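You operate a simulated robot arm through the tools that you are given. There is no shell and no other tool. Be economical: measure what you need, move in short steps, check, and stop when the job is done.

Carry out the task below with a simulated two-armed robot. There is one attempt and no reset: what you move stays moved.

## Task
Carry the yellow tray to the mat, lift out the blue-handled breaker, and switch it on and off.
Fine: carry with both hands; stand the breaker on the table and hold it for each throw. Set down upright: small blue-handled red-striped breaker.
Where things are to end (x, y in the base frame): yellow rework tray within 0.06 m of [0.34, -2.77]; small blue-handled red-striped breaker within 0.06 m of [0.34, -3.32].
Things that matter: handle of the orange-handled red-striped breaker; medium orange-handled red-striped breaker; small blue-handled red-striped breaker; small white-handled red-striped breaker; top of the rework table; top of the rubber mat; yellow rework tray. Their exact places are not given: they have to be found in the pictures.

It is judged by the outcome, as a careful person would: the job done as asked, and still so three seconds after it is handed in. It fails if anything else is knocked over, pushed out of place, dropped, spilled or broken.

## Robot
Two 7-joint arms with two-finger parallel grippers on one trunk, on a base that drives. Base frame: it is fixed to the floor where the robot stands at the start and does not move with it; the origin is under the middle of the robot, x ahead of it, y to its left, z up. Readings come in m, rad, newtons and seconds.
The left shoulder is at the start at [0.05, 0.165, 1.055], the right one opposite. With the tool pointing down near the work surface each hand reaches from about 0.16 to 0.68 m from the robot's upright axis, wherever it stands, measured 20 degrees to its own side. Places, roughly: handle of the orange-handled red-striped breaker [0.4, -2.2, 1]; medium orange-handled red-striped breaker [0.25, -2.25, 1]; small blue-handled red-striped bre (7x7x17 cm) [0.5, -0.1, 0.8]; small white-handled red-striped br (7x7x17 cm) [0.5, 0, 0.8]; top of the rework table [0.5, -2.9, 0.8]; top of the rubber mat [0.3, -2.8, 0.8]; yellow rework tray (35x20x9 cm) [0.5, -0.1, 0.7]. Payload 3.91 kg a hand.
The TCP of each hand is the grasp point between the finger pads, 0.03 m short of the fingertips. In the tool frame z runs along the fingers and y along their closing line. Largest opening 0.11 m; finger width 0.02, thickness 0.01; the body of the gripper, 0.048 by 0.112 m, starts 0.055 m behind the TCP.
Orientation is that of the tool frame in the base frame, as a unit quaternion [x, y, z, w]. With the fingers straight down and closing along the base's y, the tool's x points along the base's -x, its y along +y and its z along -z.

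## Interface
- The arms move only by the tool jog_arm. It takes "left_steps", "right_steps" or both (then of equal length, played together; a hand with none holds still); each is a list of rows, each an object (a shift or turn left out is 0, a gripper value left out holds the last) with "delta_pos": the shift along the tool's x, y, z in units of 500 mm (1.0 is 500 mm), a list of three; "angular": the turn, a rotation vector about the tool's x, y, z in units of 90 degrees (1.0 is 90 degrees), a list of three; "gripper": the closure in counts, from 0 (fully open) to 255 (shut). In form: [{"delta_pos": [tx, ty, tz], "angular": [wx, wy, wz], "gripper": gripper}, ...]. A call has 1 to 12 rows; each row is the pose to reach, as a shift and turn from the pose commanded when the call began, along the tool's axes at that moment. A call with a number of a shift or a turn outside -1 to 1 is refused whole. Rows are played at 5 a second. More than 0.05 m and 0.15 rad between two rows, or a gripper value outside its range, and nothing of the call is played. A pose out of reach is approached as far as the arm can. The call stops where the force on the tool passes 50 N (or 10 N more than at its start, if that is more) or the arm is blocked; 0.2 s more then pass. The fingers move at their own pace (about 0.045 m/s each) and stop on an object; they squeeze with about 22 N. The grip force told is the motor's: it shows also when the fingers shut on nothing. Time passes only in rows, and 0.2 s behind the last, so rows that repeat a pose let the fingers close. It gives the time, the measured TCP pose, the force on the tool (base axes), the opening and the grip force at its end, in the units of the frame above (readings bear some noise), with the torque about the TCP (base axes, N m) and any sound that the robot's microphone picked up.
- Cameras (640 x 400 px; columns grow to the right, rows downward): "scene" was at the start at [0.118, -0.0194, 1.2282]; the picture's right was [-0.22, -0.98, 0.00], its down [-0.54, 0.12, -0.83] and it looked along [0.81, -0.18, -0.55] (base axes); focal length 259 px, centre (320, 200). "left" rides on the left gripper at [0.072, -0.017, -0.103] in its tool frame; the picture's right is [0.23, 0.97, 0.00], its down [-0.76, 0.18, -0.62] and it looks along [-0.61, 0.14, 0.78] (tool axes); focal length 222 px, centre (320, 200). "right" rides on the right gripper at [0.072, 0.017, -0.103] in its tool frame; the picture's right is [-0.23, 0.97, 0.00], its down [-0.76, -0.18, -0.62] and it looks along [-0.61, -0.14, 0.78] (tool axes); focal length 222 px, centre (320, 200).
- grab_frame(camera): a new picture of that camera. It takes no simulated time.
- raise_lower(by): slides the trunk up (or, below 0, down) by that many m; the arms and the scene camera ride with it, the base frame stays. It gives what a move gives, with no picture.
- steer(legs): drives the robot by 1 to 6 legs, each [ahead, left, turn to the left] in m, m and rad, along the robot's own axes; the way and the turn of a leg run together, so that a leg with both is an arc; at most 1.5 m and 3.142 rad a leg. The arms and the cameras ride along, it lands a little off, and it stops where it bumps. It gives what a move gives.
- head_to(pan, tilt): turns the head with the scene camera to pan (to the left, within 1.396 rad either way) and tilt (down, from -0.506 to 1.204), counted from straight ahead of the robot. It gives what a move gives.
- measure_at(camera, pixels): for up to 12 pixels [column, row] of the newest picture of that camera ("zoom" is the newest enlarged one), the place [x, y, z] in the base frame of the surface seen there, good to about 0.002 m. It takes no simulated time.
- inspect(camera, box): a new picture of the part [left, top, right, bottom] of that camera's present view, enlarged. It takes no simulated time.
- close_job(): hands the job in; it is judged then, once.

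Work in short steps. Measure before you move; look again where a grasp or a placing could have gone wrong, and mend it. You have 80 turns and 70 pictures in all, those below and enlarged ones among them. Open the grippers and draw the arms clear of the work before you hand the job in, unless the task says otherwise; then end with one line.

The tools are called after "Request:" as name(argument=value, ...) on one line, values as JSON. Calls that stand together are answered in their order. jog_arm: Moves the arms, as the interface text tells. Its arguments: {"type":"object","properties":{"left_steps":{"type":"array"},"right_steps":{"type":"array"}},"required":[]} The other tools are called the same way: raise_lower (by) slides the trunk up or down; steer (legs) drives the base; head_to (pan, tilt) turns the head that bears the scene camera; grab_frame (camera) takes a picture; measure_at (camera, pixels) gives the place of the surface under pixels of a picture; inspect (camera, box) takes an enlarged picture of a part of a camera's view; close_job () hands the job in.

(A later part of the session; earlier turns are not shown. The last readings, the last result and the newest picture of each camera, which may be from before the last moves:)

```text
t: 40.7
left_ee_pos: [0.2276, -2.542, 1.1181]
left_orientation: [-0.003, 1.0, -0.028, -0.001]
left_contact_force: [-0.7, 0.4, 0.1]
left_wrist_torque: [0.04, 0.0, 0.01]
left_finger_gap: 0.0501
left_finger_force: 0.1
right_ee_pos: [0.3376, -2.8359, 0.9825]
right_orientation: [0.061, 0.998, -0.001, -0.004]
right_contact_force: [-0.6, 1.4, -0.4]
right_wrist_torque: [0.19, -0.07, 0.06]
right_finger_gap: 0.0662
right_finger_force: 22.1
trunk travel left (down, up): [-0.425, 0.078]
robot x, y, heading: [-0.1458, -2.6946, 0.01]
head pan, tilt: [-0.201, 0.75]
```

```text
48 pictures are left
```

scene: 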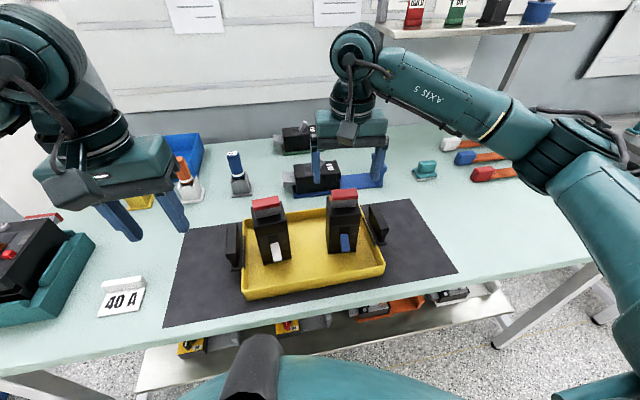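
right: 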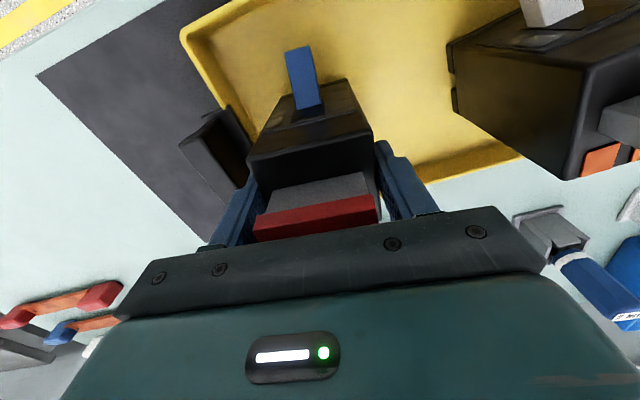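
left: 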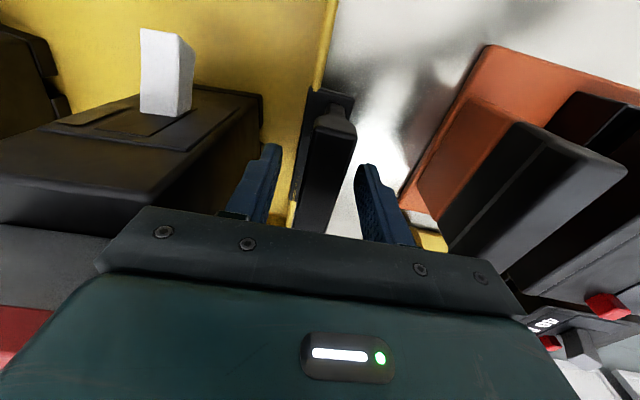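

Held at gap 0.066, 22 N. I lift it 0.13 m (and the left hand a bit) and check.

Request:
jog_arm(right_steps=[{"delta_pos": [0, 0, -0.03]}, {"delta_pos": [0, 0, -0.08]}, {"delta_pos": [0, 0, -0.14]}, {"delta_pos": [0, 0, -0.2]}, {"delta_pos": [0, 0, -0.26]}, {"delta_pos": [0, 0, -0.26]}], left_steps=[{"delta_pos": [0.02, 0, -0.02]}, {"delta_pos": [0.04, 0, -0.04]}, {"delta_pos": [0.06, 0, -0.06]}, {"delta_pos": [0.08, 0, -0.08]}, {"delta_pos": [0.1, 0, -0.1]}, {"delta_pos": [0.1, 0, -0.1]}])

Request:
head_to(pan=-0.5, tilt=0.6)

Request:
grab_frame(camera="scene")

```text
t: 42.1
left_ee_pos: [0.1797, -2.5421, 1.1684]
left_orientation: [-0.004, 1.0, -0.027, -0.001]
left_contact_force: [0.6, 0.0, 0.6]
left_wrist_torque: [0.05, 0.03, 0.01]
left_finger_gap: 0.0501
left_finger_force: 0.1
right_ee_pos: [0.337, -2.8356, 1.1156]
right_orientation: [0.06, 0.998, 0.0, -0.005]
right_contact_force: [0.4, -0.5, -3.7]
right_wrist_torque: [0.01, -0.02, -0.02]
right_finger_gap: 0.0661
right_finger_force: 22.2
trunk travel left (down, up): [-0.425, 0.078]
robot x, y, heading: [-0.1454, -2.6957, 0.01]
head pan, tilt: [-0.201, 0.75]
```

```text
t: 42.9
left_ee_pos: [0.1797, -2.5405, 1.1683]
left_orientation: [-0.004, 1.0, -0.028, -0.002]
left_contact_force: [-0.4, 0.0, 0.3]
left_wrist_torque: [-0.02, 0.01, 0.01]
left_finger_gap: 0.0502
left_finger_force: 0.0
right_ee_pos: [0.3364, -2.8365, 1.1147]
right_orientation: [0.059, 0.998, -0.001, -0.005]
right_contact_force: [0.0, -0.2, -4.9]
right_wrist_torque: [0.02, 0.02, 0.01]
right_finger_gap: 0.0664
right_finger_force: 22.0
trunk travel left (down, up): [-0.425, 0.078]
robot x, y, heading: [-0.1448, -2.6964, 0.006]
head pan, tilt: [-0.499, 0.6]
```

```text
47 pictures are left
```

scene: 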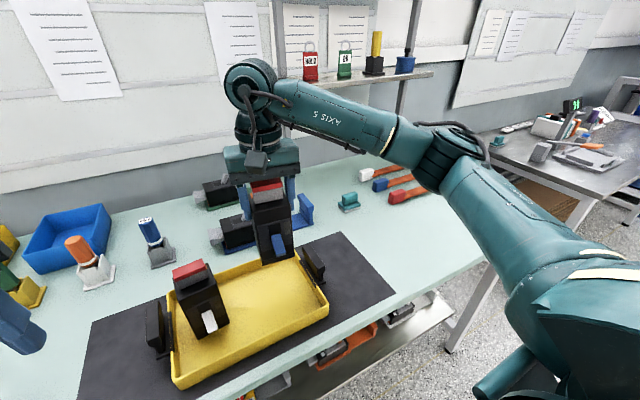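

The breaker is out of the tray. I measure the shelf and right-hand tools for clearance of the arm when driving right.

Request:
measure_at(camera="scene", pixels=[[428, 74], [405, 70], [360, 175], [348, 207], [402, 197], [480, 245], [500, 170], [380, 80], [440, 155]])

```text
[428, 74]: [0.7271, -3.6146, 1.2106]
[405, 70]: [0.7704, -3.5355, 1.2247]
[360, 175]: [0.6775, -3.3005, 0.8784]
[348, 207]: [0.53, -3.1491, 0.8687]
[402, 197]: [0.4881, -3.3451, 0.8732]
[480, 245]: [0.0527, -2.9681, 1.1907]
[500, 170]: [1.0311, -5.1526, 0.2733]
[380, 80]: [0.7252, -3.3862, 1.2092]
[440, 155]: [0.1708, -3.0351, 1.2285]
```

All clear: shelf starts at x≈0.72, tools at x≥0.48. I drive right 0.59 m.

Request:
steer(legs=[[0, -0.59, -0.006]])

```text
t: 46.2
left_ee_pos: [0.1812, -3.1342, 1.1676]
left_orientation: [0.008, 1.0, -0.028, -0.002]
left_contact_force: [-0.2, 0.0, -0.1]
left_wrist_torque: [0.05, 0.02, -0.01]
left_finger_gap: 0.0501
left_finger_force: 0.0
right_ee_pos: [0.3325, -3.432, 1.1143]
right_orientation: [0.071, 0.997, 0.0, -0.005]
right_contact_force: [-0.8, 0.5, -4.4]
right_wrist_torque: [-0.01, 0.0, 0.0]
right_finger_gap: 0.066
right_finger_force: 22.1
trunk travel left (down, up): [-0.425, 0.078]
robot x, y, heading: [-0.151, -3.2823, -0.016]
head pan, tilt: [-0.499, 0.6]
```

Next I shift the breaker to y≈-3.322 and straighten its yaw so the lever faces the robot squarely.

Request:
jog_arm(right_steps=[{"delta_pos": [0.004, 0.05, 0], "angular": [0, 0, -0.02]}, {"delta_pos": [0.009, 0.11, 0], "angular": [0, 0, -0.045]}, {"delta_pos": [0.014, 0.17, 0], "angular": [0, 0, -0.07]}, {"delta_pos": [0.018, 0.217, 0], "angular": [0, 0, -0.09]}, {"delta_pos": [0.018, 0.217, 0], "angular": [0, 0, -0.09]}])

Request:
head_to(pan=0.0, tilt=0.75)

Request:
grab_frame(camera="scene")

```text
t: 47.4
left_ee_pos: [0.1819, -3.1349, 1.1684]
left_orientation: [0.008, 1.0, -0.029, -0.002]
left_contact_force: [-0.2, 0.2, -0.5]
left_wrist_torque: [0.0, 0.04, -0.02]
left_finger_gap: 0.0502
left_finger_force: 0.1
right_ee_pos: [0.3376, -3.3233, 1.116]
right_orientation: [0.001, 1.0, 0.0, -0.004]
right_contact_force: [0.8, -0.2, -4.2]
right_wrist_torque: [0.01, -0.02, -0.01]
right_finger_gap: 0.0664
right_finger_force: 22.0
trunk travel left (down, up): [-0.425, 0.078]
robot x, y, heading: [-0.1516, -3.2835, -0.013]
head pan, tilt: [-0.499, 0.6]
```

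```text
t: 48.4
left_ee_pos: [0.1819, -3.1358, 1.1681]
left_orientation: [0.009, 1.0, -0.029, -0.002]
left_contact_force: [-0.3, 0.1, -1.0]
left_wrist_torque: [0.0, -0.01, 0.0]
left_finger_gap: 0.0501
left_finger_force: 0.1
right_ee_pos: [0.3378, -3.3235, 1.1154]
right_orientation: [0.0, 1.0, -0.001, -0.004]
right_contact_force: [-0.3, -0.3, -5.6]
right_wrist_torque: [0.01, 0.01, -0.04]
right_finger_gap: 0.0662
right_finger_force: 21.8
trunk travel left (down, up): [-0.425, 0.078]
robot x, y, heading: [-0.1495, -3.2828, -0.011]
head pan, tilt: [0.0, 0.75]
```

```text
46 pictures are left
```

scene: 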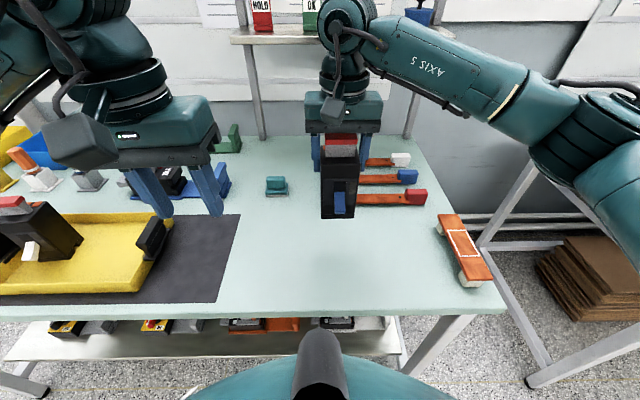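

The table spot below is clear. I descend most of the way.

Request:
jog_arm(right_steps=[{"delta_pos": [0, 0, 0.07]}, {"delta_pos": [0, 0, 0.14]}, {"delta_pos": [0, 0, 0.2]}, {"delta_pos": [0, 0, 0.25]}, {"delta_pos": [0, 0, 0.264]}, {"delta_pos": [0, 0, 0.264]}])

Request:
jog_arm(right_steps=[{"delta_pos": [0, 0, 0.004]}, {"delta_pos": [0, 0, 0.006]}])

```text
t: 49.8
left_ee_pos: [0.181, -3.1345, 1.1687]
left_orientation: [0.008, 1.0, -0.028, -0.003]
left_contact_force: [-0.1, 0.4, -0.5]
left_wrist_torque: [-0.01, -0.02, -0.02]
left_finger_gap: 0.0502
left_finger_force: 0.0
right_ee_pos: [0.3371, -3.3239, 0.9817]
right_orientation: [0.0, 1.0, 0.0, -0.004]
right_contact_force: [0.4, 0.0, -5.6]
right_wrist_torque: [0.0, 0.0, 0.01]
right_finger_gap: 0.0662
right_finger_force: 21.9
trunk travel left (down, up): [-0.425, 0.078]
robot x, y, heading: [-0.1474, -3.2812, -0.014]
head pan, tilt: [0.0, 0.75]
```

```text
t: 50.4
left_ee_pos: [0.1814, -3.1349, 1.1677]
left_orientation: [0.008, 1.0, -0.027, -0.001]
left_contact_force: [-0.6, -0.5, -0.6]
left_wrist_torque: [-0.02, 0.02, -0.01]
left_finger_gap: 0.0499
left_finger_force: 0.1
right_ee_pos: [0.337, -3.3236, 0.9799]
right_orientation: [0.001, 1.0, 0.0, -0.004]
right_contact_force: [0.4, -0.2, -5.5]
right_wrist_torque: [-0.02, 0.01, -0.03]
right_finger_gap: 0.0662
right_finger_force: 22.1
trunk travel left (down, up): [-0.425, 0.078]
robot x, y, heading: [-0.1496, -3.2838, -0.015]
head pan, tilt: [0.0, 0.75]
```

Still hanging; I go down in further small steps until it touches.

Request:
jog_arm(right_steps=[{"delta_pos": [0, 0, 0.002]}, {"delta_pos": [0, 0, 0.004]}])

Request:
jog_arm(right_steps=[{"delta_pos": [0, 0, 0.002]}, {"delta_pos": [0, 0, 0.004]}])

```text
t: 51.0
left_ee_pos: [0.183, -3.1346, 1.1673]
left_orientation: [0.007, 1.0, -0.028, -0.002]
left_contact_force: [0.7, -0.3, -0.1]
left_wrist_torque: [0.01, 0.0, -0.02]
left_finger_gap: 0.0503
left_finger_force: 0.0
right_ee_pos: [0.3387, -3.3237, 0.9787]
right_orientation: [0.001, 1.0, 0.001, -0.004]
right_contact_force: [0.0, -0.1, -5.0]
right_wrist_torque: [-0.03, 0.03, 0.03]
right_finger_gap: 0.066
right_finger_force: 21.6
trunk travel left (down, up): [-0.425, 0.078]
robot x, y, heading: [-0.1487, -3.2813, -0.013]
head pan, tilt: [0.0, 0.75]
```

```text
t: 51.6
left_ee_pos: [0.1802, -3.1348, 1.1687]
left_orientation: [0.007, 1.0, -0.028, -0.001]
left_contact_force: [0.0, 0.5, -0.6]
left_wrist_torque: [-0.03, 0.03, -0.01]
left_finger_gap: 0.0503
left_finger_force: 0.1
right_ee_pos: [0.3376, -3.3227, 0.9764]
right_orientation: [0.0, 1.0, 0.0, -0.004]
right_contact_force: [1.4, 0.3, 1.1]
right_wrist_torque: [-0.2, -0.04, 0.07]
right_finger_gap: 0.0664
right_finger_force: 22.2
trunk travel left (down, up): [-0.425, 0.078]
robot x, y, heading: [-0.147, -3.2803, -0.013]
head pan, tilt: [0.0, 0.75]
```

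Contact with the table is felt (+1.1 N). The right hand keeps holding; I look closely at the lever.

Request:
inspect(camera="scene", box=[280, 140, 400, 290])

Request:
grab_frame(camera="right")

```text
2.67 times, centred on (340, 215) of scene
```

zoom: 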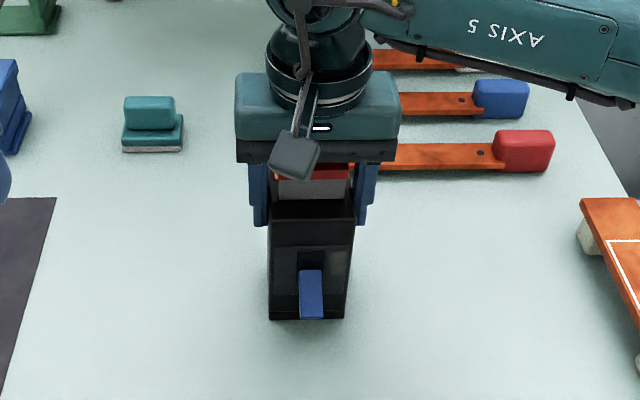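

```text
44 pictures are left
```

right: 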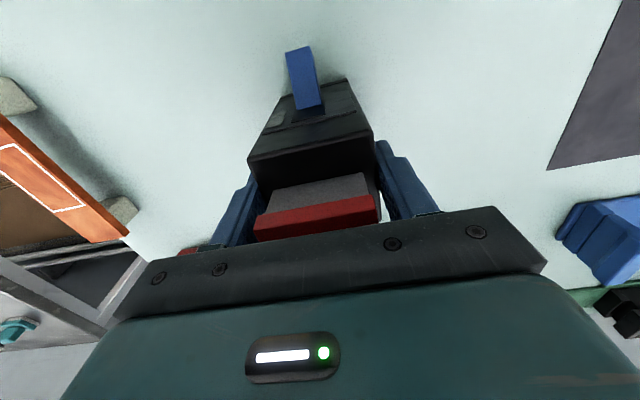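

Request:
measure_at(camera="zoom", pixels=[[311, 275], [311, 290], [311, 305], [311, 315], [302, 300], [320, 300], [311, 258], [280, 240], [345, 240], [280, 310], [295, 165], [330, 260]])

Request:
measure_at(camera="right", pixels=[[297, 52], [310, 100], [300, 108], [320, 103], [290, 60], [312, 55], [308, 116], [250, 155], [370, 128]])

```text
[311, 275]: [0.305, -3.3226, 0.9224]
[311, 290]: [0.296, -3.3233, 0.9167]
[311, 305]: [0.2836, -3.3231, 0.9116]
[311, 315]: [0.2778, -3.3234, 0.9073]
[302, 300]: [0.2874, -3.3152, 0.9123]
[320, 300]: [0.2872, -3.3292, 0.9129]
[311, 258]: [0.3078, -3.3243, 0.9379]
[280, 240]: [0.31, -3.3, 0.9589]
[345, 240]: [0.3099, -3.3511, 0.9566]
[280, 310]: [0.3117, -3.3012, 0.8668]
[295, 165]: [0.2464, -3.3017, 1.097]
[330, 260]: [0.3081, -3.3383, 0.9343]
```

```text
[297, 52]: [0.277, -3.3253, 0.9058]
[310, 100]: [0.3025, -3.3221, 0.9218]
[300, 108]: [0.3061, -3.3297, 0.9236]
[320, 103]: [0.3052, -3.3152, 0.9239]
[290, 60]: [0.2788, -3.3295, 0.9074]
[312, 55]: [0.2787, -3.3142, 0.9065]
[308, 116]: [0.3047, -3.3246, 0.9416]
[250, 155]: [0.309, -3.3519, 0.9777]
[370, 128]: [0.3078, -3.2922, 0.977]
```

Lever: root (0.305, z 0.922), tip (0.277, z 0.906), centred at y≈-3.3225, pointing down ~31°. I bring the left hand to a pitched (45°) ready pose in front, fingers at ≈0.045 m.

Request:
jog_arm(left_steps=[{"delta_pos": [0, -0.02, 0.02], "angular": [-0.005, -0.07, -0.001], "gripper": 150}, {"delta_pos": [0, -0.05, 0.06], "angular": [-0.01, -0.14, -0.002]}, {"delta_pos": [0, -0.085, 0.11], "angular": [-0.015, -0.21, -0.004]}, {"delta_pos": [0, -0.12, 0.16], "angular": [-0.02, -0.28, -0.005]}, {"delta_pos": [0, -0.155, 0.21], "angular": [-0.025, -0.36, -0.007]}, {"delta_pos": [0, -0.19, 0.25], "angular": [-0.03, -0.44, -0.008]}, {"delta_pos": [0, -0.214, 0.287], "angular": [-0.036, -0.5, -0.009]}, {"delta_pos": [0, -0.214, 0.287], "angular": [-0.036, -0.5, -0.009]}])

Request:
grab_frame(camera="scene")

Request:
grab_frame(camera="left")

```text
t: 53.4
left_ee_pos: [0.1796, -3.2483, 1.0305]
left_orientation: [-0.011, 0.924, -0.001, 0.381]
left_contact_force: [-0.8, -0.4, -0.1]
left_wrist_torque: [-0.01, 0.03, -0.02]
left_finger_gap: 0.0452
left_finger_force: 0.1
right_ee_pos: [0.3373, -3.3235, 0.9773]
right_orientation: [0.001, 1.0, 0.0, -0.003]
right_contact_force: [4.7, 0.1, 11.7]
right_wrist_torque: [-0.24, -0.23, 0.06]
right_finger_gap: 0.066
right_finger_force: 22.3
trunk travel left (down, up): [-0.425, 0.078]
robot x, y, heading: [-0.148, -3.282, -0.014]
head pan, tilt: [0.0, 0.75]
```

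```text
43 pictures are left
```

scene: 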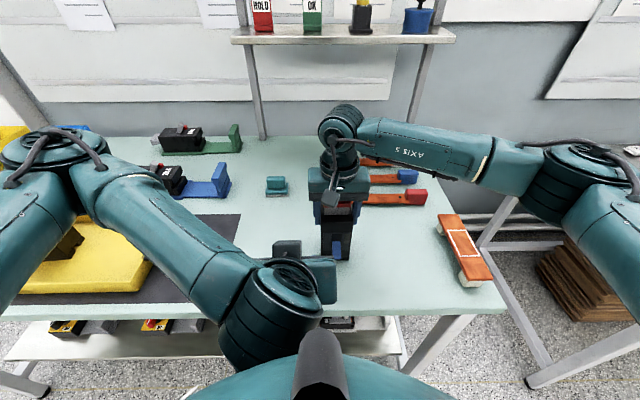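

```text
42 pictures are left
```

left: 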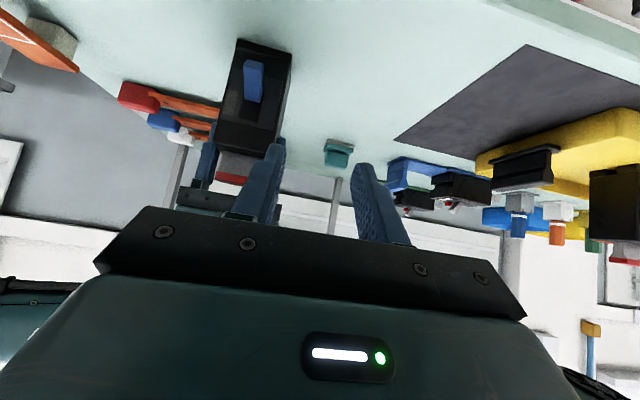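

The left hand is pitched 45° as planned; the lever shows at (253,80) in its view. I move to 5 cm short of the lever along the finger direction.

Request:
jog_arm(left_steps=[{"delta_pos": [0.005, -0.037, 0.03]}, {"delta_pos": [0.01, -0.08, 0.07]}, {"delta_pos": [0.015, -0.12, 0.12]}, {"delta_pos": [0.02, -0.1484, 0.16]}, {"delta_pos": [0.0206, -0.1484, 0.19]}, {"delta_pos": [0.0206, -0.1484, 0.19]}])

Request:
grab_frame(camera="left")

Request:
grab_frame(camera="right")

```text
t: 54.8
left_ee_pos: [0.2385, -3.3223, 0.9572]
left_orientation: [-0.009, 0.924, -0.003, 0.382]
left_contact_force: [-0.7, -0.7, -0.1]
left_wrist_torque: [-0.03, -0.03, 0.0]
left_finger_gap: 0.0456
left_finger_force: 0.2
right_ee_pos: [0.3358, -3.3242, 0.9756]
right_orientation: [0.001, 1.0, -0.001, -0.003]
right_contact_force: [5.2, -0.6, 14.4]
right_wrist_torque: [-0.12, -0.1, 0.1]
right_finger_gap: 0.0659
right_finger_force: 22.2
trunk travel left (down, up): [-0.425, 0.078]
robot x, y, heading: [-0.1487, -3.281, -0.014]
head pan, tilt: [0.0, 0.75]
```

```text
41 pictures are left
```

left: 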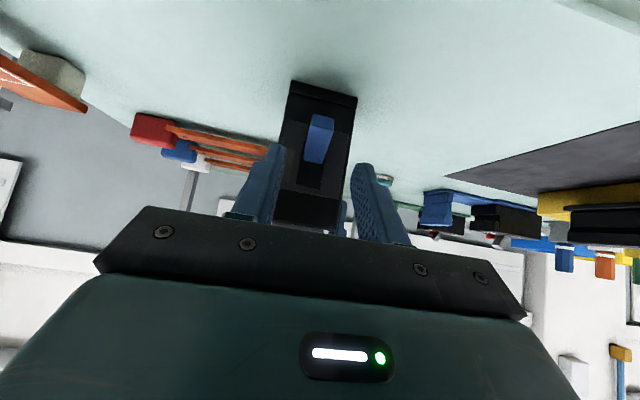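

```text
40 pictures are left
```

right: 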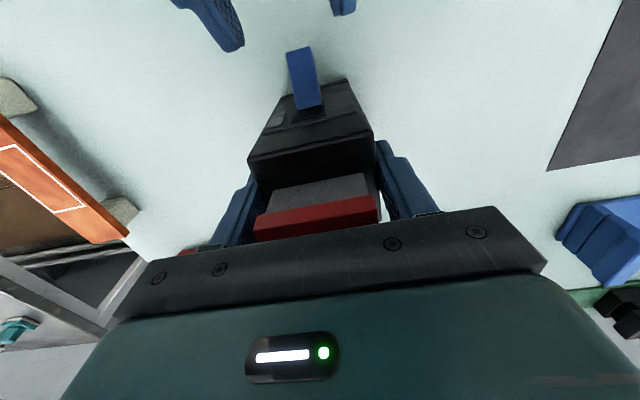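

The lever at (320,140) lies between the fingers in the left view. I re-measure it before closing in.

Request:
measure_at(camera="left", pixels=[[321, 118], [313, 118], [331, 122], [318, 138], [315, 158], [280, 150], [358, 170]])

Request:
measure_at(camera="right", pixels=[[238, 48], [225, 40], [338, 10], [310, 100], [297, 52]])

```text
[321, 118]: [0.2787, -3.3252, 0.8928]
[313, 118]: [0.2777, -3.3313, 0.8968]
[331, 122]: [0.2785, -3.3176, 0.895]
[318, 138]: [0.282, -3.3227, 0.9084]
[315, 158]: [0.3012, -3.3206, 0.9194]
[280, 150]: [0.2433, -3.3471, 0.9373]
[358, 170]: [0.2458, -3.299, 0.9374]
```

```text
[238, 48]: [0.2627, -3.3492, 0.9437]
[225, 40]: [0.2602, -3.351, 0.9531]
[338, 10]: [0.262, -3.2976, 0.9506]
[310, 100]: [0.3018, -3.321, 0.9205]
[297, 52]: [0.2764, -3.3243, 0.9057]
```

Fingers are centred on the lever (y≈-3.323). I advance 5 cm along the fingers and pinch it.

Request:
jog_arm(left_steps=[{"delta_pos": [0, 0, 0.03]}, {"delta_pos": [0, 0, 0.06]}, {"delta_pos": [0, 0, 0.085]}, {"delta_pos": [0, 0, 0.103]}, {"delta_pos": [0, 0, 0.103]}])

Request:
grab_frame(camera="left")

Request:
grab_frame(camera="right")

```text
t: 56.0
left_ee_pos: [0.2746, -3.3218, 0.9214]
left_orientation: [-0.01, 0.924, -0.002, 0.382]
left_contact_force: [0.1, -0.2, -0.2]
left_wrist_torque: [-0.01, 0.01, -0.02]
left_finger_gap: 0.0449
left_finger_force: 0.1
right_ee_pos: [0.3369, -3.3239, 0.9766]
right_orientation: [0.001, 1.0, 0.001, -0.004]
right_contact_force: [5.6, -1.0, 15.1]
right_wrist_torque: [-0.07, -0.06, 0.05]
right_finger_gap: 0.0661
right_finger_force: 22.6
trunk travel left (down, up): [-0.425, 0.078]
robot x, y, heading: [-0.1486, -3.2832, -0.011]
head pan, tilt: [0.0, 0.75]
```

```text
39 pictures are left
```

left: 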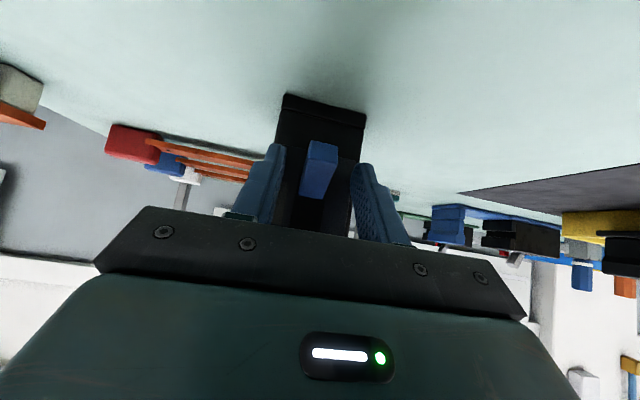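

```text
38 pictures are left
```

right: 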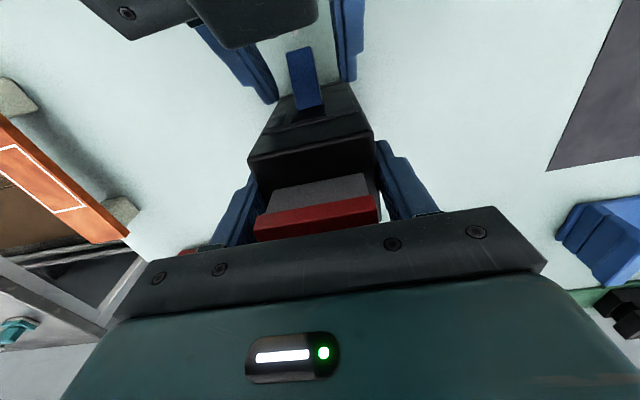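

The fingers straddle the lever. I close the left hand on it.

Request:
jog_arm(left_steps=[{"gripper": 255}, {"gripper": 255}, {"gripper": 255}, {"gripper": 255}])

```text
t: 57.0
left_ee_pos: [0.2755, -3.3233, 0.9209]
left_orientation: [-0.009, 0.925, -0.002, 0.381]
left_contact_force: [0.0, -7.0, 0.3]
left_wrist_torque: [0.09, 0.06, -0.44]
left_finger_gap: 0.0181
left_finger_force: 22.2
right_ee_pos: [0.3354, -3.3226, 0.9757]
right_orientation: [0.001, 1.0, 0.001, -0.004]
right_contact_force: [2.0, 2.1, 14.7]
right_wrist_torque: [-0.29, 0.19, 0.16]
right_finger_gap: 0.0658
right_finger_force: 22.0
trunk travel left (down, up): [-0.425, 0.078]
robot x, y, heading: [-0.1477, -3.2832, -0.015]
head pan, tilt: [0.0, 0.75]
```

Lever pinched (gap 0.018). I throw it up along the arc (~62°+), right hand holding the breaker.

Request:
jog_arm(left_steps=[{"delta_pos": [-0.0056, -0.002, -0.0152]}, {"delta_pos": [-0.0148, -0.002, -0.0282]}, {"delta_pos": [-0.0274, -0.002, -0.0382]}, {"delta_pos": [-0.0426, -0.002, -0.0446]}, {"delta_pos": [-0.0476, -0.002, -0.0456]}])

Request:
grab_frame(camera="left")

Request:
grab_frame(camera="right")

```text
t: 58.2
left_ee_pos: [0.2742, -3.3251, 0.9521]
left_orientation: [-0.009, 0.925, -0.002, 0.379]
left_contact_force: [-19.0, -0.8, -10.6]
left_wrist_torque: [0.02, 0.76, -0.05]
left_finger_gap: 0.0179
left_finger_force: 21.9
right_ee_pos: [0.3396, -3.3249, 0.9755]
right_orientation: [0.004, 1.0, -0.001, -0.002]
right_contact_force: [18.8, -1.0, 4.4]
right_wrist_torque: [0.01, -0.56, 0.04]
right_finger_gap: 0.0658
right_finger_force: 22.3
trunk travel left (down, up): [-0.425, 0.078]
robot x, y, heading: [-0.152, -3.2825, -0.013]
head pan, tilt: [0.0, 0.75]
```

```text
37 pictures are left
```

left: 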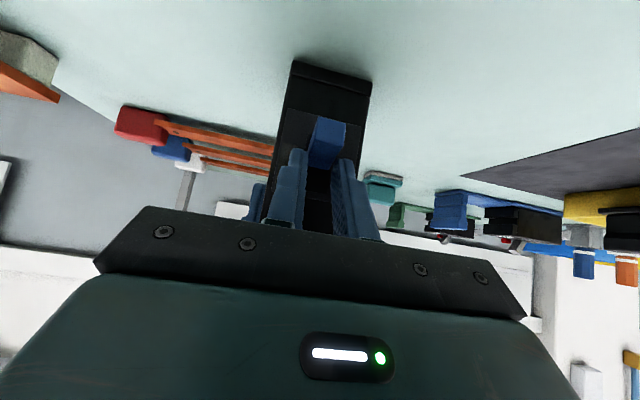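

```text
36 pictures are left
```

right: 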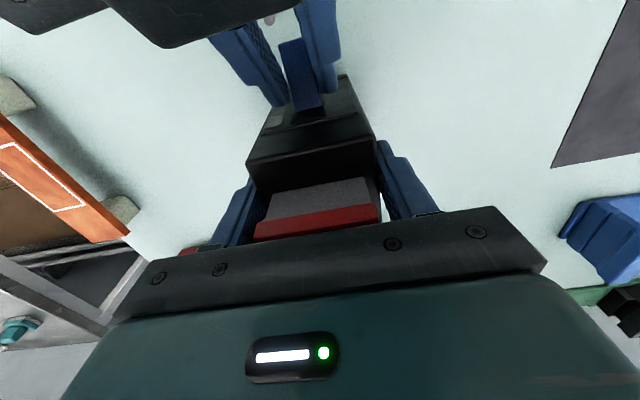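

No click heard; forces 19 N in x. I measure where the lever stands now.

Request:
measure_at(camera="left", pixels=[[330, 122], [326, 140], [322, 160]])

Request:
measure_at(camera="right", pixels=[[292, 50], [300, 75], [308, 98], [308, 112], [270, 95], [255, 150], [365, 130]])

Request:
inspect(camera="right", box=[220, 20, 380, 170])

```text
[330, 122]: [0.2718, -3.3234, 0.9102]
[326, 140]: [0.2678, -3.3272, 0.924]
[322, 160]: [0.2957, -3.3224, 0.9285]
```

```text
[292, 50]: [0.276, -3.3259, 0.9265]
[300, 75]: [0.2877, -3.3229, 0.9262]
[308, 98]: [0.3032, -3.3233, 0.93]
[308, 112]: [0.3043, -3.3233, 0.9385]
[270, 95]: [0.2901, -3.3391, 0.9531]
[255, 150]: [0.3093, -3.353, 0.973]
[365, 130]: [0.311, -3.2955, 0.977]
```

```text
2.67 times, centred on (300, 95) of right
```

zoom: 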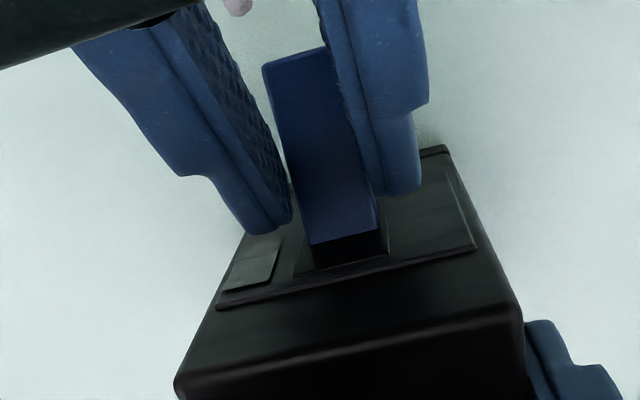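

The lever rose only to about -7° and the pads slid up it to the fingertips, so a pinch is marginal. I'll release, retreat, and push from beneath with closed fingers at a flatter pitch.

Request:
jog_arm(left_steps=[{"gripper": 150}, {"gripper": 150}, {"gripper": 150}, {"delta_pos": [0, 0, -0.06]}, {"delta_pos": [0, 0, -0.12]}, {"delta_pos": [0, 0, -0.18]}, {"delta_pos": [0, 0, -0.18]}])

Request:
grab_frame(camera="right")

```text
t: 59.8
left_ee_pos: [0.2128, -3.3267, 1.0165]
left_orientation: [-0.01, 0.924, -0.002, 0.382]
left_contact_force: [0.4, -0.6, 0.5]
left_wrist_torque: [0.0, -0.01, 0.0]
left_finger_gap: 0.0453
left_finger_force: 0.0
right_ee_pos: [0.3367, -3.325, 0.9758]
right_orientation: [0.0, 1.0, 0.0, -0.005]
right_contact_force: [1.1, -0.1, -4.2]
right_wrist_torque: [0.02, -0.03, -0.01]
right_finger_gap: 0.066
right_finger_force: 21.5
trunk travel left (down, up): [-0.425, 0.078]
robot x, y, heading: [-0.1484, -3.2863, -0.018]
head pan, tilt: [0.0, 0.75]
```

```text
34 pictures are left
```

right: 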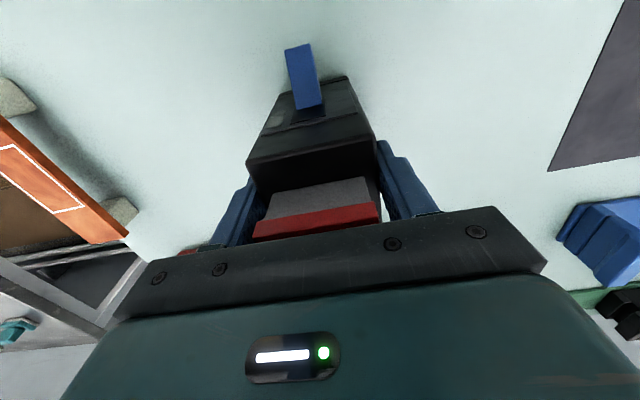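

The right hand bears the breaker's weight again (-4.2 N), so it shifted slightly in the grip. I measure the breaker, lever and bottom edge.

Request:
measure_at(camera="right", pixels=[[296, 50], [306, 98], [290, 55], [312, 52], [300, 106], [320, 100], [250, 155], [370, 128], [308, 116], [300, 80]])

Request:
inspect(camera="scene", box=[280, 160, 400, 280])

```text
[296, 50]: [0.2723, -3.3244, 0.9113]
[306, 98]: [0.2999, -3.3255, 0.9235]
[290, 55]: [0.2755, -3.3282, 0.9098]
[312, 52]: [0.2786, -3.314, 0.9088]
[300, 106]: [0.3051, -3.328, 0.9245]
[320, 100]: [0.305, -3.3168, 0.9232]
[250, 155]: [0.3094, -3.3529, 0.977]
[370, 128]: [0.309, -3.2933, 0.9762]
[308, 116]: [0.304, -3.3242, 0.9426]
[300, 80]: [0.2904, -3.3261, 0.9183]
```

```text
3.33 times, centred on (340, 220) of scene
```

zoom: 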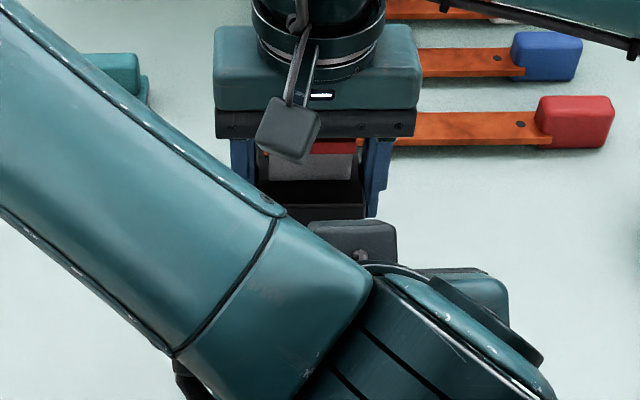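

Lever is back down near -25°. I press the right hand 2 mm down onto the table and bring the left hand, fingers closed and pitched to 20°, low in front of the lever.

Request:
jog_arm(left_steps=[{"delta_pos": [0.03, 0.001, 0.03], "angular": [0, -0.05, 0], "gripper": 255}, {"delta_pos": [0.065, 0.003, 0.067], "angular": [0, -0.11, 0]}, {"delta_pos": [0.1, 0.004, 0.104], "angular": [0, -0.17, 0]}, {"delta_pos": [0.135, 0.005, 0.14], "angular": [0, -0.23, 0]}, {"delta_pos": [0.162, 0.006, 0.1676], "angular": [0, -0.278, 0]}, {"delta_pos": [0.162, 0.006, 0.1676], "angular": [0, -0.278, 0]}], right_steps=[{"delta_pos": [0, 0, 0.001]}, {"delta_pos": [0, 0, 0.002]}, {"delta_pos": [0, 0, 0.003]}, {"delta_pos": [0, 0, 0.004]}, {"delta_pos": [0, 0, 0.004]}, {"delta_pos": [0, 0, 0.004]}])

Request:
grab_frame(camera="left")

Request:
grab_frame(camera="right")

```text
t: 61.2
left_ee_pos: [0.2141, -3.3243, 0.9]
left_orientation: [-0.01, 0.819, 0.001, 0.574]
left_contact_force: [0.1, 1.0, 0.0]
left_wrist_torque: [-0.02, 0.01, -0.04]
left_finger_gap: 0.0001
left_finger_force: 22.3
right_ee_pos: [0.3357, -3.3233, 0.9747]
right_orientation: [0.0, 1.0, 0.0, -0.004]
right_contact_force: [-0.7, -0.8, 5.7]
right_wrist_torque: [-0.46, -0.23, -0.03]
right_finger_gap: 0.0662
right_finger_force: 22.0
trunk travel left (down, up): [-0.425, 0.078]
robot x, y, heading: [-0.1493, -3.2812, -0.014]
head pan, tilt: [0.0, 0.75]
```

```text
32 pictures are left
```

left: 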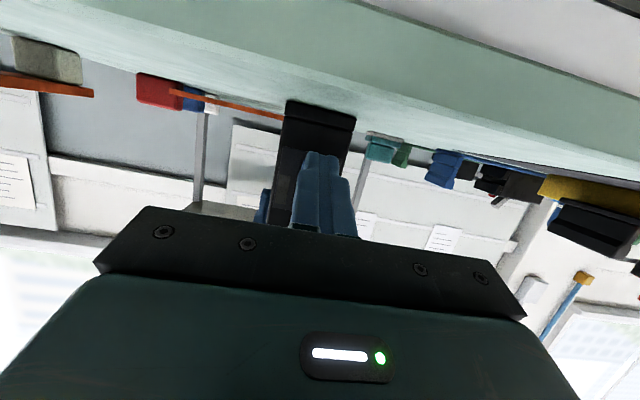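

```text
31 pictures are left
```

right: 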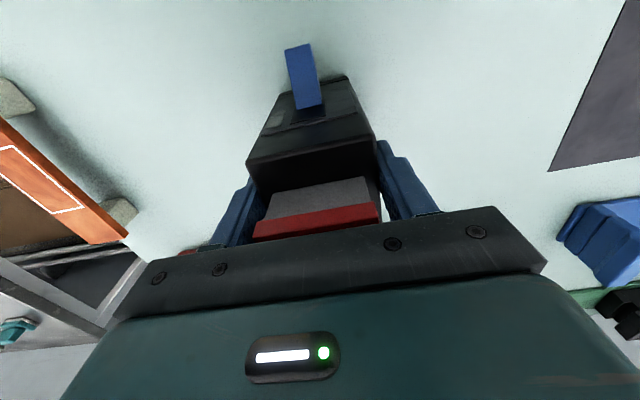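

Pitch 20° was reached and the right hand presses 5.7 N on the table. I drop 18 mm and slide the closed fingertips under the lever.

Request:
jog_arm(left_steps=[{"delta_pos": [0.02, 0.001, 0.006]}, {"delta_pos": [0.034, 0.001, 0.0123]}, {"delta_pos": [0.02, 0.001, 0.05]}, {"delta_pos": [0.008, 0.001, 0.08]}, {"delta_pos": [0.0024, 0.001, 0.0988]}, {"delta_pos": [0.0024, 0.001, 0.0988]}])

Request:
grab_frame(camera="left")

Request:
grab_frame(camera="right")

```text
t: 62.6
left_ee_pos: [0.2607, -3.3206, 0.881]
left_orientation: [-0.009, 0.82, 0.0, 0.572]
left_contact_force: [0.7, -0.5, 1.0]
left_wrist_torque: [0.0, 0.01, 0.02]
left_finger_gap: 0.0001
left_finger_force: 22.5
right_ee_pos: [0.3364, -3.3231, 0.9747]
right_orientation: [0.002, 1.0, 0.0, -0.004]
right_contact_force: [1.7, -1.2, 11.0]
right_wrist_torque: [-0.09, -0.63, 0.05]
right_finger_gap: 0.066
right_finger_force: 21.9
trunk travel left (down, up): [-0.425, 0.078]
robot x, y, heading: [-0.1479, -3.2832, -0.016]
head pan, tilt: [0.0, 0.75]
```

```text
30 pictures are left
```

left: 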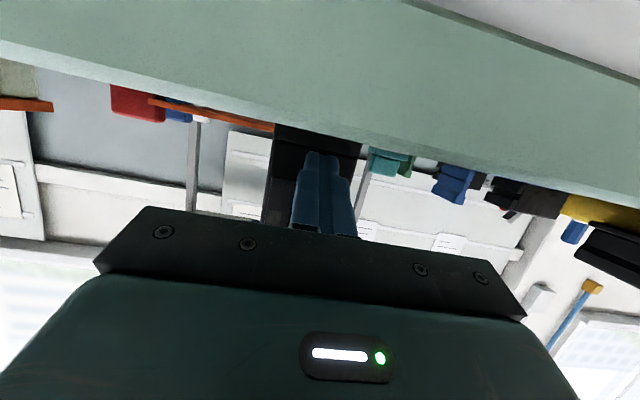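

```text
29 pictures are left
```

right: 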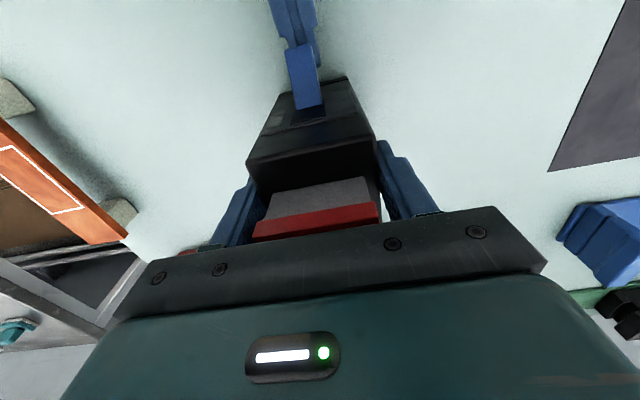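

The fingertips are under the lever (right view (300,55)). I push straight up in steps, up to 5.6 cm, listening for the click.

Request:
jog_arm(left_steps=[{"delta_pos": [-0.0376, 0, -0.0137]}, {"delta_pos": [-0.0658, 0, -0.0239]}, {"delta_pos": [-0.0846, 0, -0.0308]}, {"delta_pos": [-0.0978, 0, -0.0356]}, {"delta_pos": [-0.1053, 0, -0.0383]}, {"delta_pos": [-0.1053, 0, -0.0383]}])

Request:
grab_frame(camera="right")

```text
t: 64.0
left_ee_pos: [0.2614, -3.3204, 0.9368]
left_orientation: [-0.01, 0.822, 0.002, 0.57]
left_contact_force: [-2.2, 1.6, -16.2]
left_wrist_torque: [0.0, 0.53, -0.03]
left_finger_gap: 0.0
left_finger_force: 21.9
right_ee_pos: [0.3369, -3.323, 0.973]
right_orientation: [0.001, 1.0, 0.0, -0.004]
right_contact_force: [2.3, -1.4, 11.2]
right_wrist_torque: [0.06, 0.62, 0.08]
right_finger_gap: 0.0658
right_finger_force: 21.5
trunk travel left (down, up): [-0.425, 0.078]
robot x, y, heading: [-0.1502, -3.2816, -0.015]
head pan, tilt: [0.0, 0.75]
```

```text
28 pictures are left
```

right: 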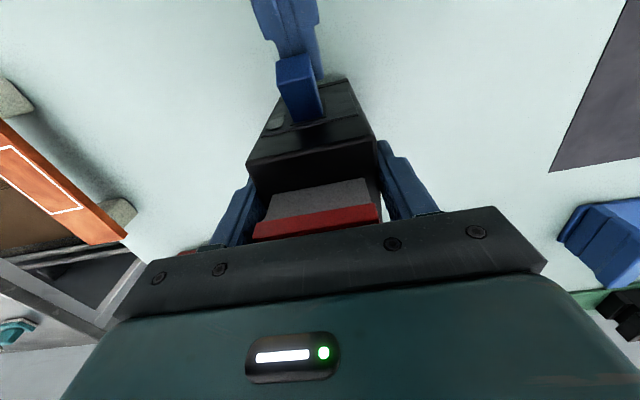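

The lever has risen past level; 16 N still resists. I measure its angle and whether the breaker stays put.

Request:
measure_at(camera="right", pixels=[[292, 60], [296, 75], [302, 100], [305, 115], [250, 155], [370, 128], [305, 85], [280, 90]])

Request:
inspect(camera="right", box=[220, 20, 380, 170])

```text
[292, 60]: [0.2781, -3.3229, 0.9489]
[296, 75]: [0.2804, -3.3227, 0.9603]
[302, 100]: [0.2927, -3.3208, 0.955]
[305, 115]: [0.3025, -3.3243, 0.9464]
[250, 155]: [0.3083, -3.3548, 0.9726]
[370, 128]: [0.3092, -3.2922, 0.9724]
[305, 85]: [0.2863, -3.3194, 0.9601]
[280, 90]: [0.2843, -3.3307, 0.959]
```

```text
2.67 times, centred on (300, 95) of right
```

zoom: 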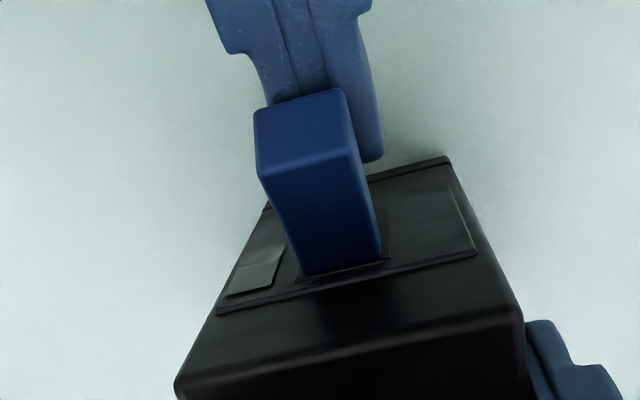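

The lever now stands at about +32° (mirror of off), i.e. thrown on. I ease off downward and back out to see that it stays.

Request:
jog_arm(left_steps=[{"delta_pos": [0.02, 0, 0.007]}, {"delta_pos": [0.036, 0, 0.0]}, {"delta_pos": [0.036, 0, -0.06]}, {"delta_pos": [0.036, 0, -0.13]}, {"delta_pos": [0.036, 0, -0.13]}])

Request:
grab_frame(camera="right")

```text
t: 65.2
left_ee_pos: [0.1918, -3.32, 0.9425]
left_orientation: [-0.01, 0.82, 0.001, 0.572]
left_contact_force: [-0.3, -0.3, -0.3]
left_wrist_torque: [0.01, -0.03, 0.03]
left_finger_gap: 0.0002
left_finger_force: 21.8
right_ee_pos: [0.3369, -3.3236, 0.9734]
right_orientation: [0.001, 1.0, -0.001, -0.005]
right_contact_force: [1.7, -1.9, 2.6]
right_wrist_torque: [-0.03, -0.4, -0.08]
right_finger_gap: 0.0659
right_finger_force: 22.0
trunk travel left (down, up): [-0.425, 0.078]
robot x, y, heading: [-0.1455, -3.2811, -0.013]
head pan, tilt: [0.0, 0.75]
```

```text
26 pictures are left
```

right: 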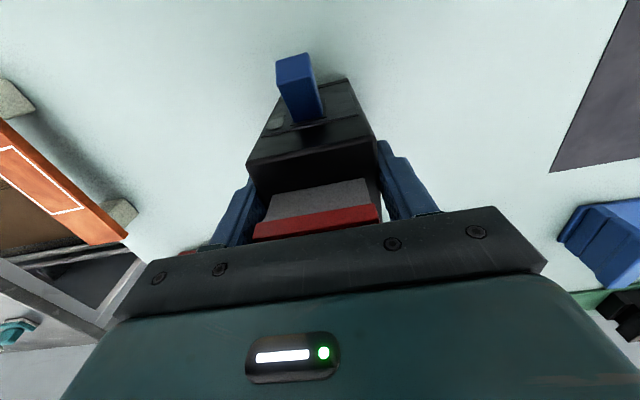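

The lever stays up by itself. I measure its rest angle to be sure it latched.

Request:
measure_at(camera="right", pixels=[[292, 60], [296, 77], [302, 100], [305, 115], [280, 82], [312, 78], [250, 155]])

Request:
inspect(camera="right", box=[220, 20, 380, 170])

```text
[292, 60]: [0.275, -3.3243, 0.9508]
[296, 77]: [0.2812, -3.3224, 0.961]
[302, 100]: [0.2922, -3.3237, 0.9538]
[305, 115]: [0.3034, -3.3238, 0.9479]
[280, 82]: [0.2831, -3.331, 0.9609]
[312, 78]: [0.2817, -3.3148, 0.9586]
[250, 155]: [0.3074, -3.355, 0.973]
```

```text
2.67 times, centred on (300, 95) of right
```

zoom: 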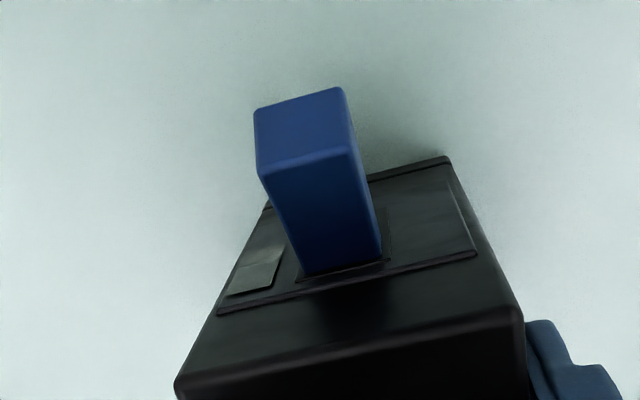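

Latched at +30°, so it is on. Now I raise the left hand and bring its closed fingertips above the lever.

Request:
jog_arm(left_steps=[{"delta_pos": [-0.05, 0, -0.018]}, {"delta_pos": [-0.0987, -0.003, -0.0359]}, {"delta_pos": [-0.12, -0.006, 0.02]}, {"delta_pos": [-0.1432, -0.006, 0.0863]}, {"delta_pos": [-0.1432, -0.006, 0.0863]}])

Request:
grab_frame(camera="right")

```text
t: 66.4
left_ee_pos: [0.261, -3.3243, 0.9969]
left_orientation: [-0.01, 0.82, 0.001, 0.573]
left_contact_force: [-0.1, 0.2, 0.2]
left_wrist_torque: [-0.01, 0.0, -0.01]
left_finger_gap: 0.0002
left_finger_force: 22.2
right_ee_pos: [0.3363, -3.3243, 0.9723]
right_orientation: [0.002, 1.0, 0.0, -0.005]
right_contact_force: [-1.8, -0.9, 1.7]
right_wrist_torque: [-0.16, -0.04, -0.05]
right_finger_gap: 0.0657
right_finger_force: 21.8
trunk travel left (down, up): [-0.425, 0.078]
robot x, y, heading: [-0.1468, -3.2833, -0.012]
head pan, tilt: [0.0, 0.75]
```

```text
24 pictures are left
```

right: 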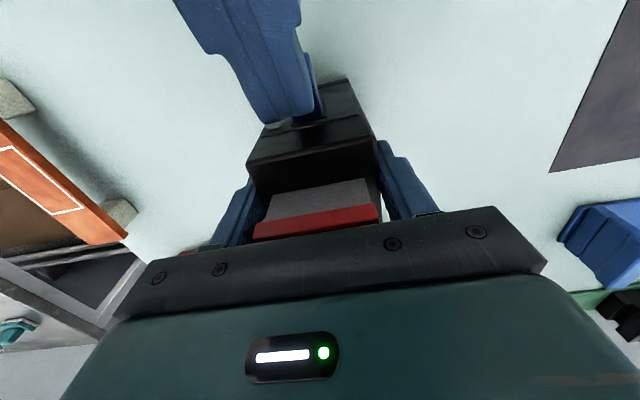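

The fingertips are right above the lever. I push straight down about 7 cm in steps while the right hand holds.

Request:
jog_arm(left_steps=[{"delta_pos": [0.047, 0, 0.0171]}, {"delta_pos": [0.0846, 0, 0.0308]}, {"delta_pos": [0.1128, 0, 0.041]}, {"delta_pos": [0.1241, 0, 0.0451]}, {"delta_pos": [0.1335, 0, 0.0486]}, {"delta_pos": [0.1335, 0, 0.0486]}])

Request:
grab_frame(camera="right")

```text
t: 67.8
left_ee_pos: [0.2585, -3.3238, 0.9302]
left_orientation: [-0.012, 0.815, 0.001, 0.58]
left_contact_force: [-8.8, 1.3, 40.8]
left_wrist_torque: [0.11, -0.84, -0.04]
left_finger_gap: 0.0002
left_finger_force: 22.3
right_ee_pos: [0.3343, -3.3239, 0.9746]
right_orientation: [0.001, 1.0, -0.001, -0.005]
right_contact_force: [-0.4, -0.1, -15.3]
right_wrist_torque: [0.22, -0.48, 0.18]
right_finger_gap: 0.0658
right_finger_force: 22.1
trunk travel left (down, up): [-0.425, 0.078]
robot x, y, heading: [-0.1481, -3.2806, -0.015]
head pan, tilt: [0.0, 0.75]
```

```text
23 pictures are left
```

right: 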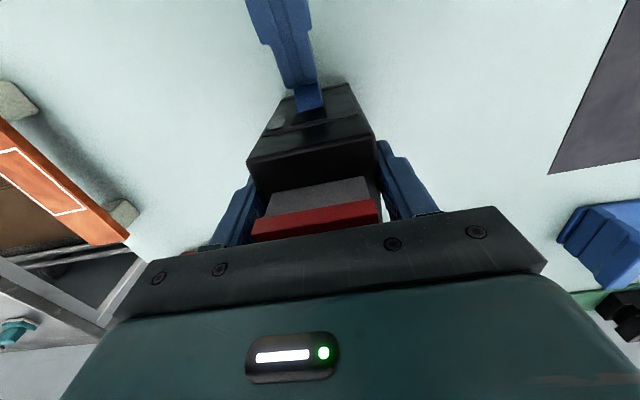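

The lever hit its lower stop (41 N). I lift off and retract the left hand, then check the lever.

Request:
jog_arm(left_steps=[{"delta_pos": [-0.03, 0, -0.011]}, {"delta_pos": [-0.08, 0, -0.03]}, {"delta_pos": [-0.1, 0, -0.1]}, {"delta_pos": [-0.12, 0, -0.18]}, {"delta_pos": [-0.12, 0, -0.2]}])

Request:
grab_frame(camera="right")

Request:
measure_at(camera="right", pixels=[[297, 52], [308, 100], [303, 75], [250, 155], [370, 128]])

```text
t: 69.0
left_ee_pos: [0.1878, -3.3232, 1.0193]
left_orientation: [-0.011, 0.82, 0.001, 0.573]
left_contact_force: [0.2, 0.1, 0.1]
left_wrist_torque: [0.0, 0.01, -0.01]
left_finger_gap: 0.0001
left_finger_force: 21.9
right_ee_pos: [0.3369, -3.3236, 0.9733]
right_orientation: [0.001, 1.0, 0.001, -0.003]
right_contact_force: [0.9, 1.0, 4.2]
right_wrist_torque: [-0.21, 0.05, 0.04]
right_finger_gap: 0.0659
right_finger_force: 21.9
trunk travel left (down, up): [-0.425, 0.078]
robot x, y, heading: [-0.1475, -3.2856, -0.015]
head pan, tilt: [0.0, 0.75]
```

```text
22 pictures are left
```

right: 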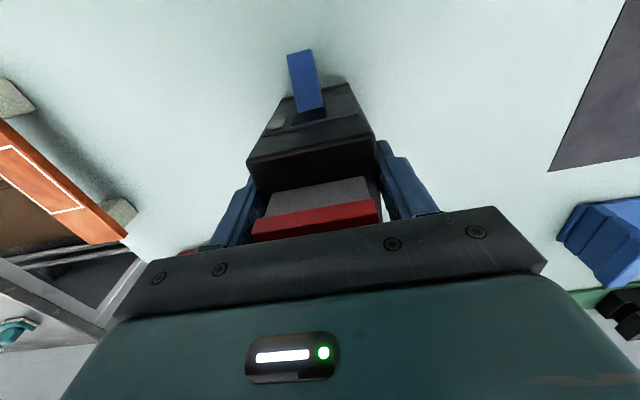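

```text
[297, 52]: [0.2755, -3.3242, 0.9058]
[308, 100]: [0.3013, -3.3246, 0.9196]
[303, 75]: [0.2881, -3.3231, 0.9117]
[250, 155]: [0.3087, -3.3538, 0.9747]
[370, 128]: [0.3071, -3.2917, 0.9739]
```

The lever rests at -28° again: on and off are done. The breaker stands on the table; I open the right hand and rise straight up.

Request:
jog_arm(right_steps=[{"gripper": 23}, {"gripper": 23}, {"gripper": 23}, {"delta_pos": [0, 0, -0.04]}, {"delta_pos": [0, 0, -0.1]}, {"delta_pos": [0, 0, -0.18]}, {"delta_pos": [0, 0, -0.26]}, {"delta_pos": [0, 0, -0.26]}], left_steps=[{"gripper": 150}, {"delta_pos": [0, 0.02, -0.02]}, {"delta_pos": [0, 0.06, -0.04]}, {"delta_pos": [0, 0.1, -0.04]}, {"delta_pos": [-0.04, 0.14, -0.04]}, {"delta_pos": [-0.08, 0.18, -0.04]}, {"delta_pos": [-0.12, 0.22, -0.04]}, {"delta_pos": [-0.12, 0.22, -0.04]}])

Request:
grab_frame(camera="scene")

Request:
grab_frame(camera="right")

```text
t: 70.8
left_ee_pos: [0.2003, -3.2361, 1.072]
left_orientation: [-0.013, 0.819, 0.001, 0.574]
left_contact_force: [-0.4, -0.1, -0.2]
left_wrist_torque: [-0.01, 0.02, -0.04]
left_finger_gap: 0.0455
left_finger_force: 0.1
left hand out of reach, approached as far as the arm can: row 6, 7, 8
right_ee_pos: [0.3417, -3.3229, 1.1052]
right_orientation: [0.001, 1.0, 0.0, -0.005]
right_contact_force: [0.2, 0.1, -0.3]
right_wrist_torque: [0.02, 0.01, -0.01]
right_finger_gap: 0.0999
right_finger_force: 0.0
trunk travel left (down, up): [-0.425, 0.078]
robot x, y, heading: [-0.1494, -3.2826, -0.019]
head pan, tilt: [0.0, 0.75]
```

```text
21 pictures are left
```

scene: 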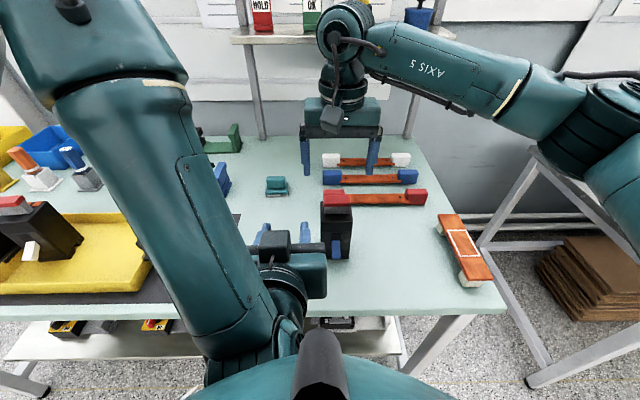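

```text
20 pictures are left
```

right: 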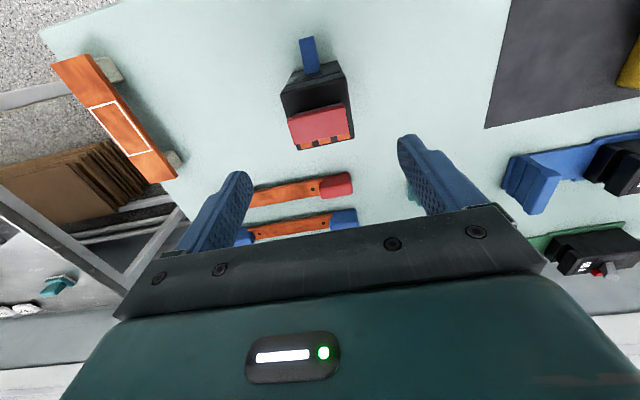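

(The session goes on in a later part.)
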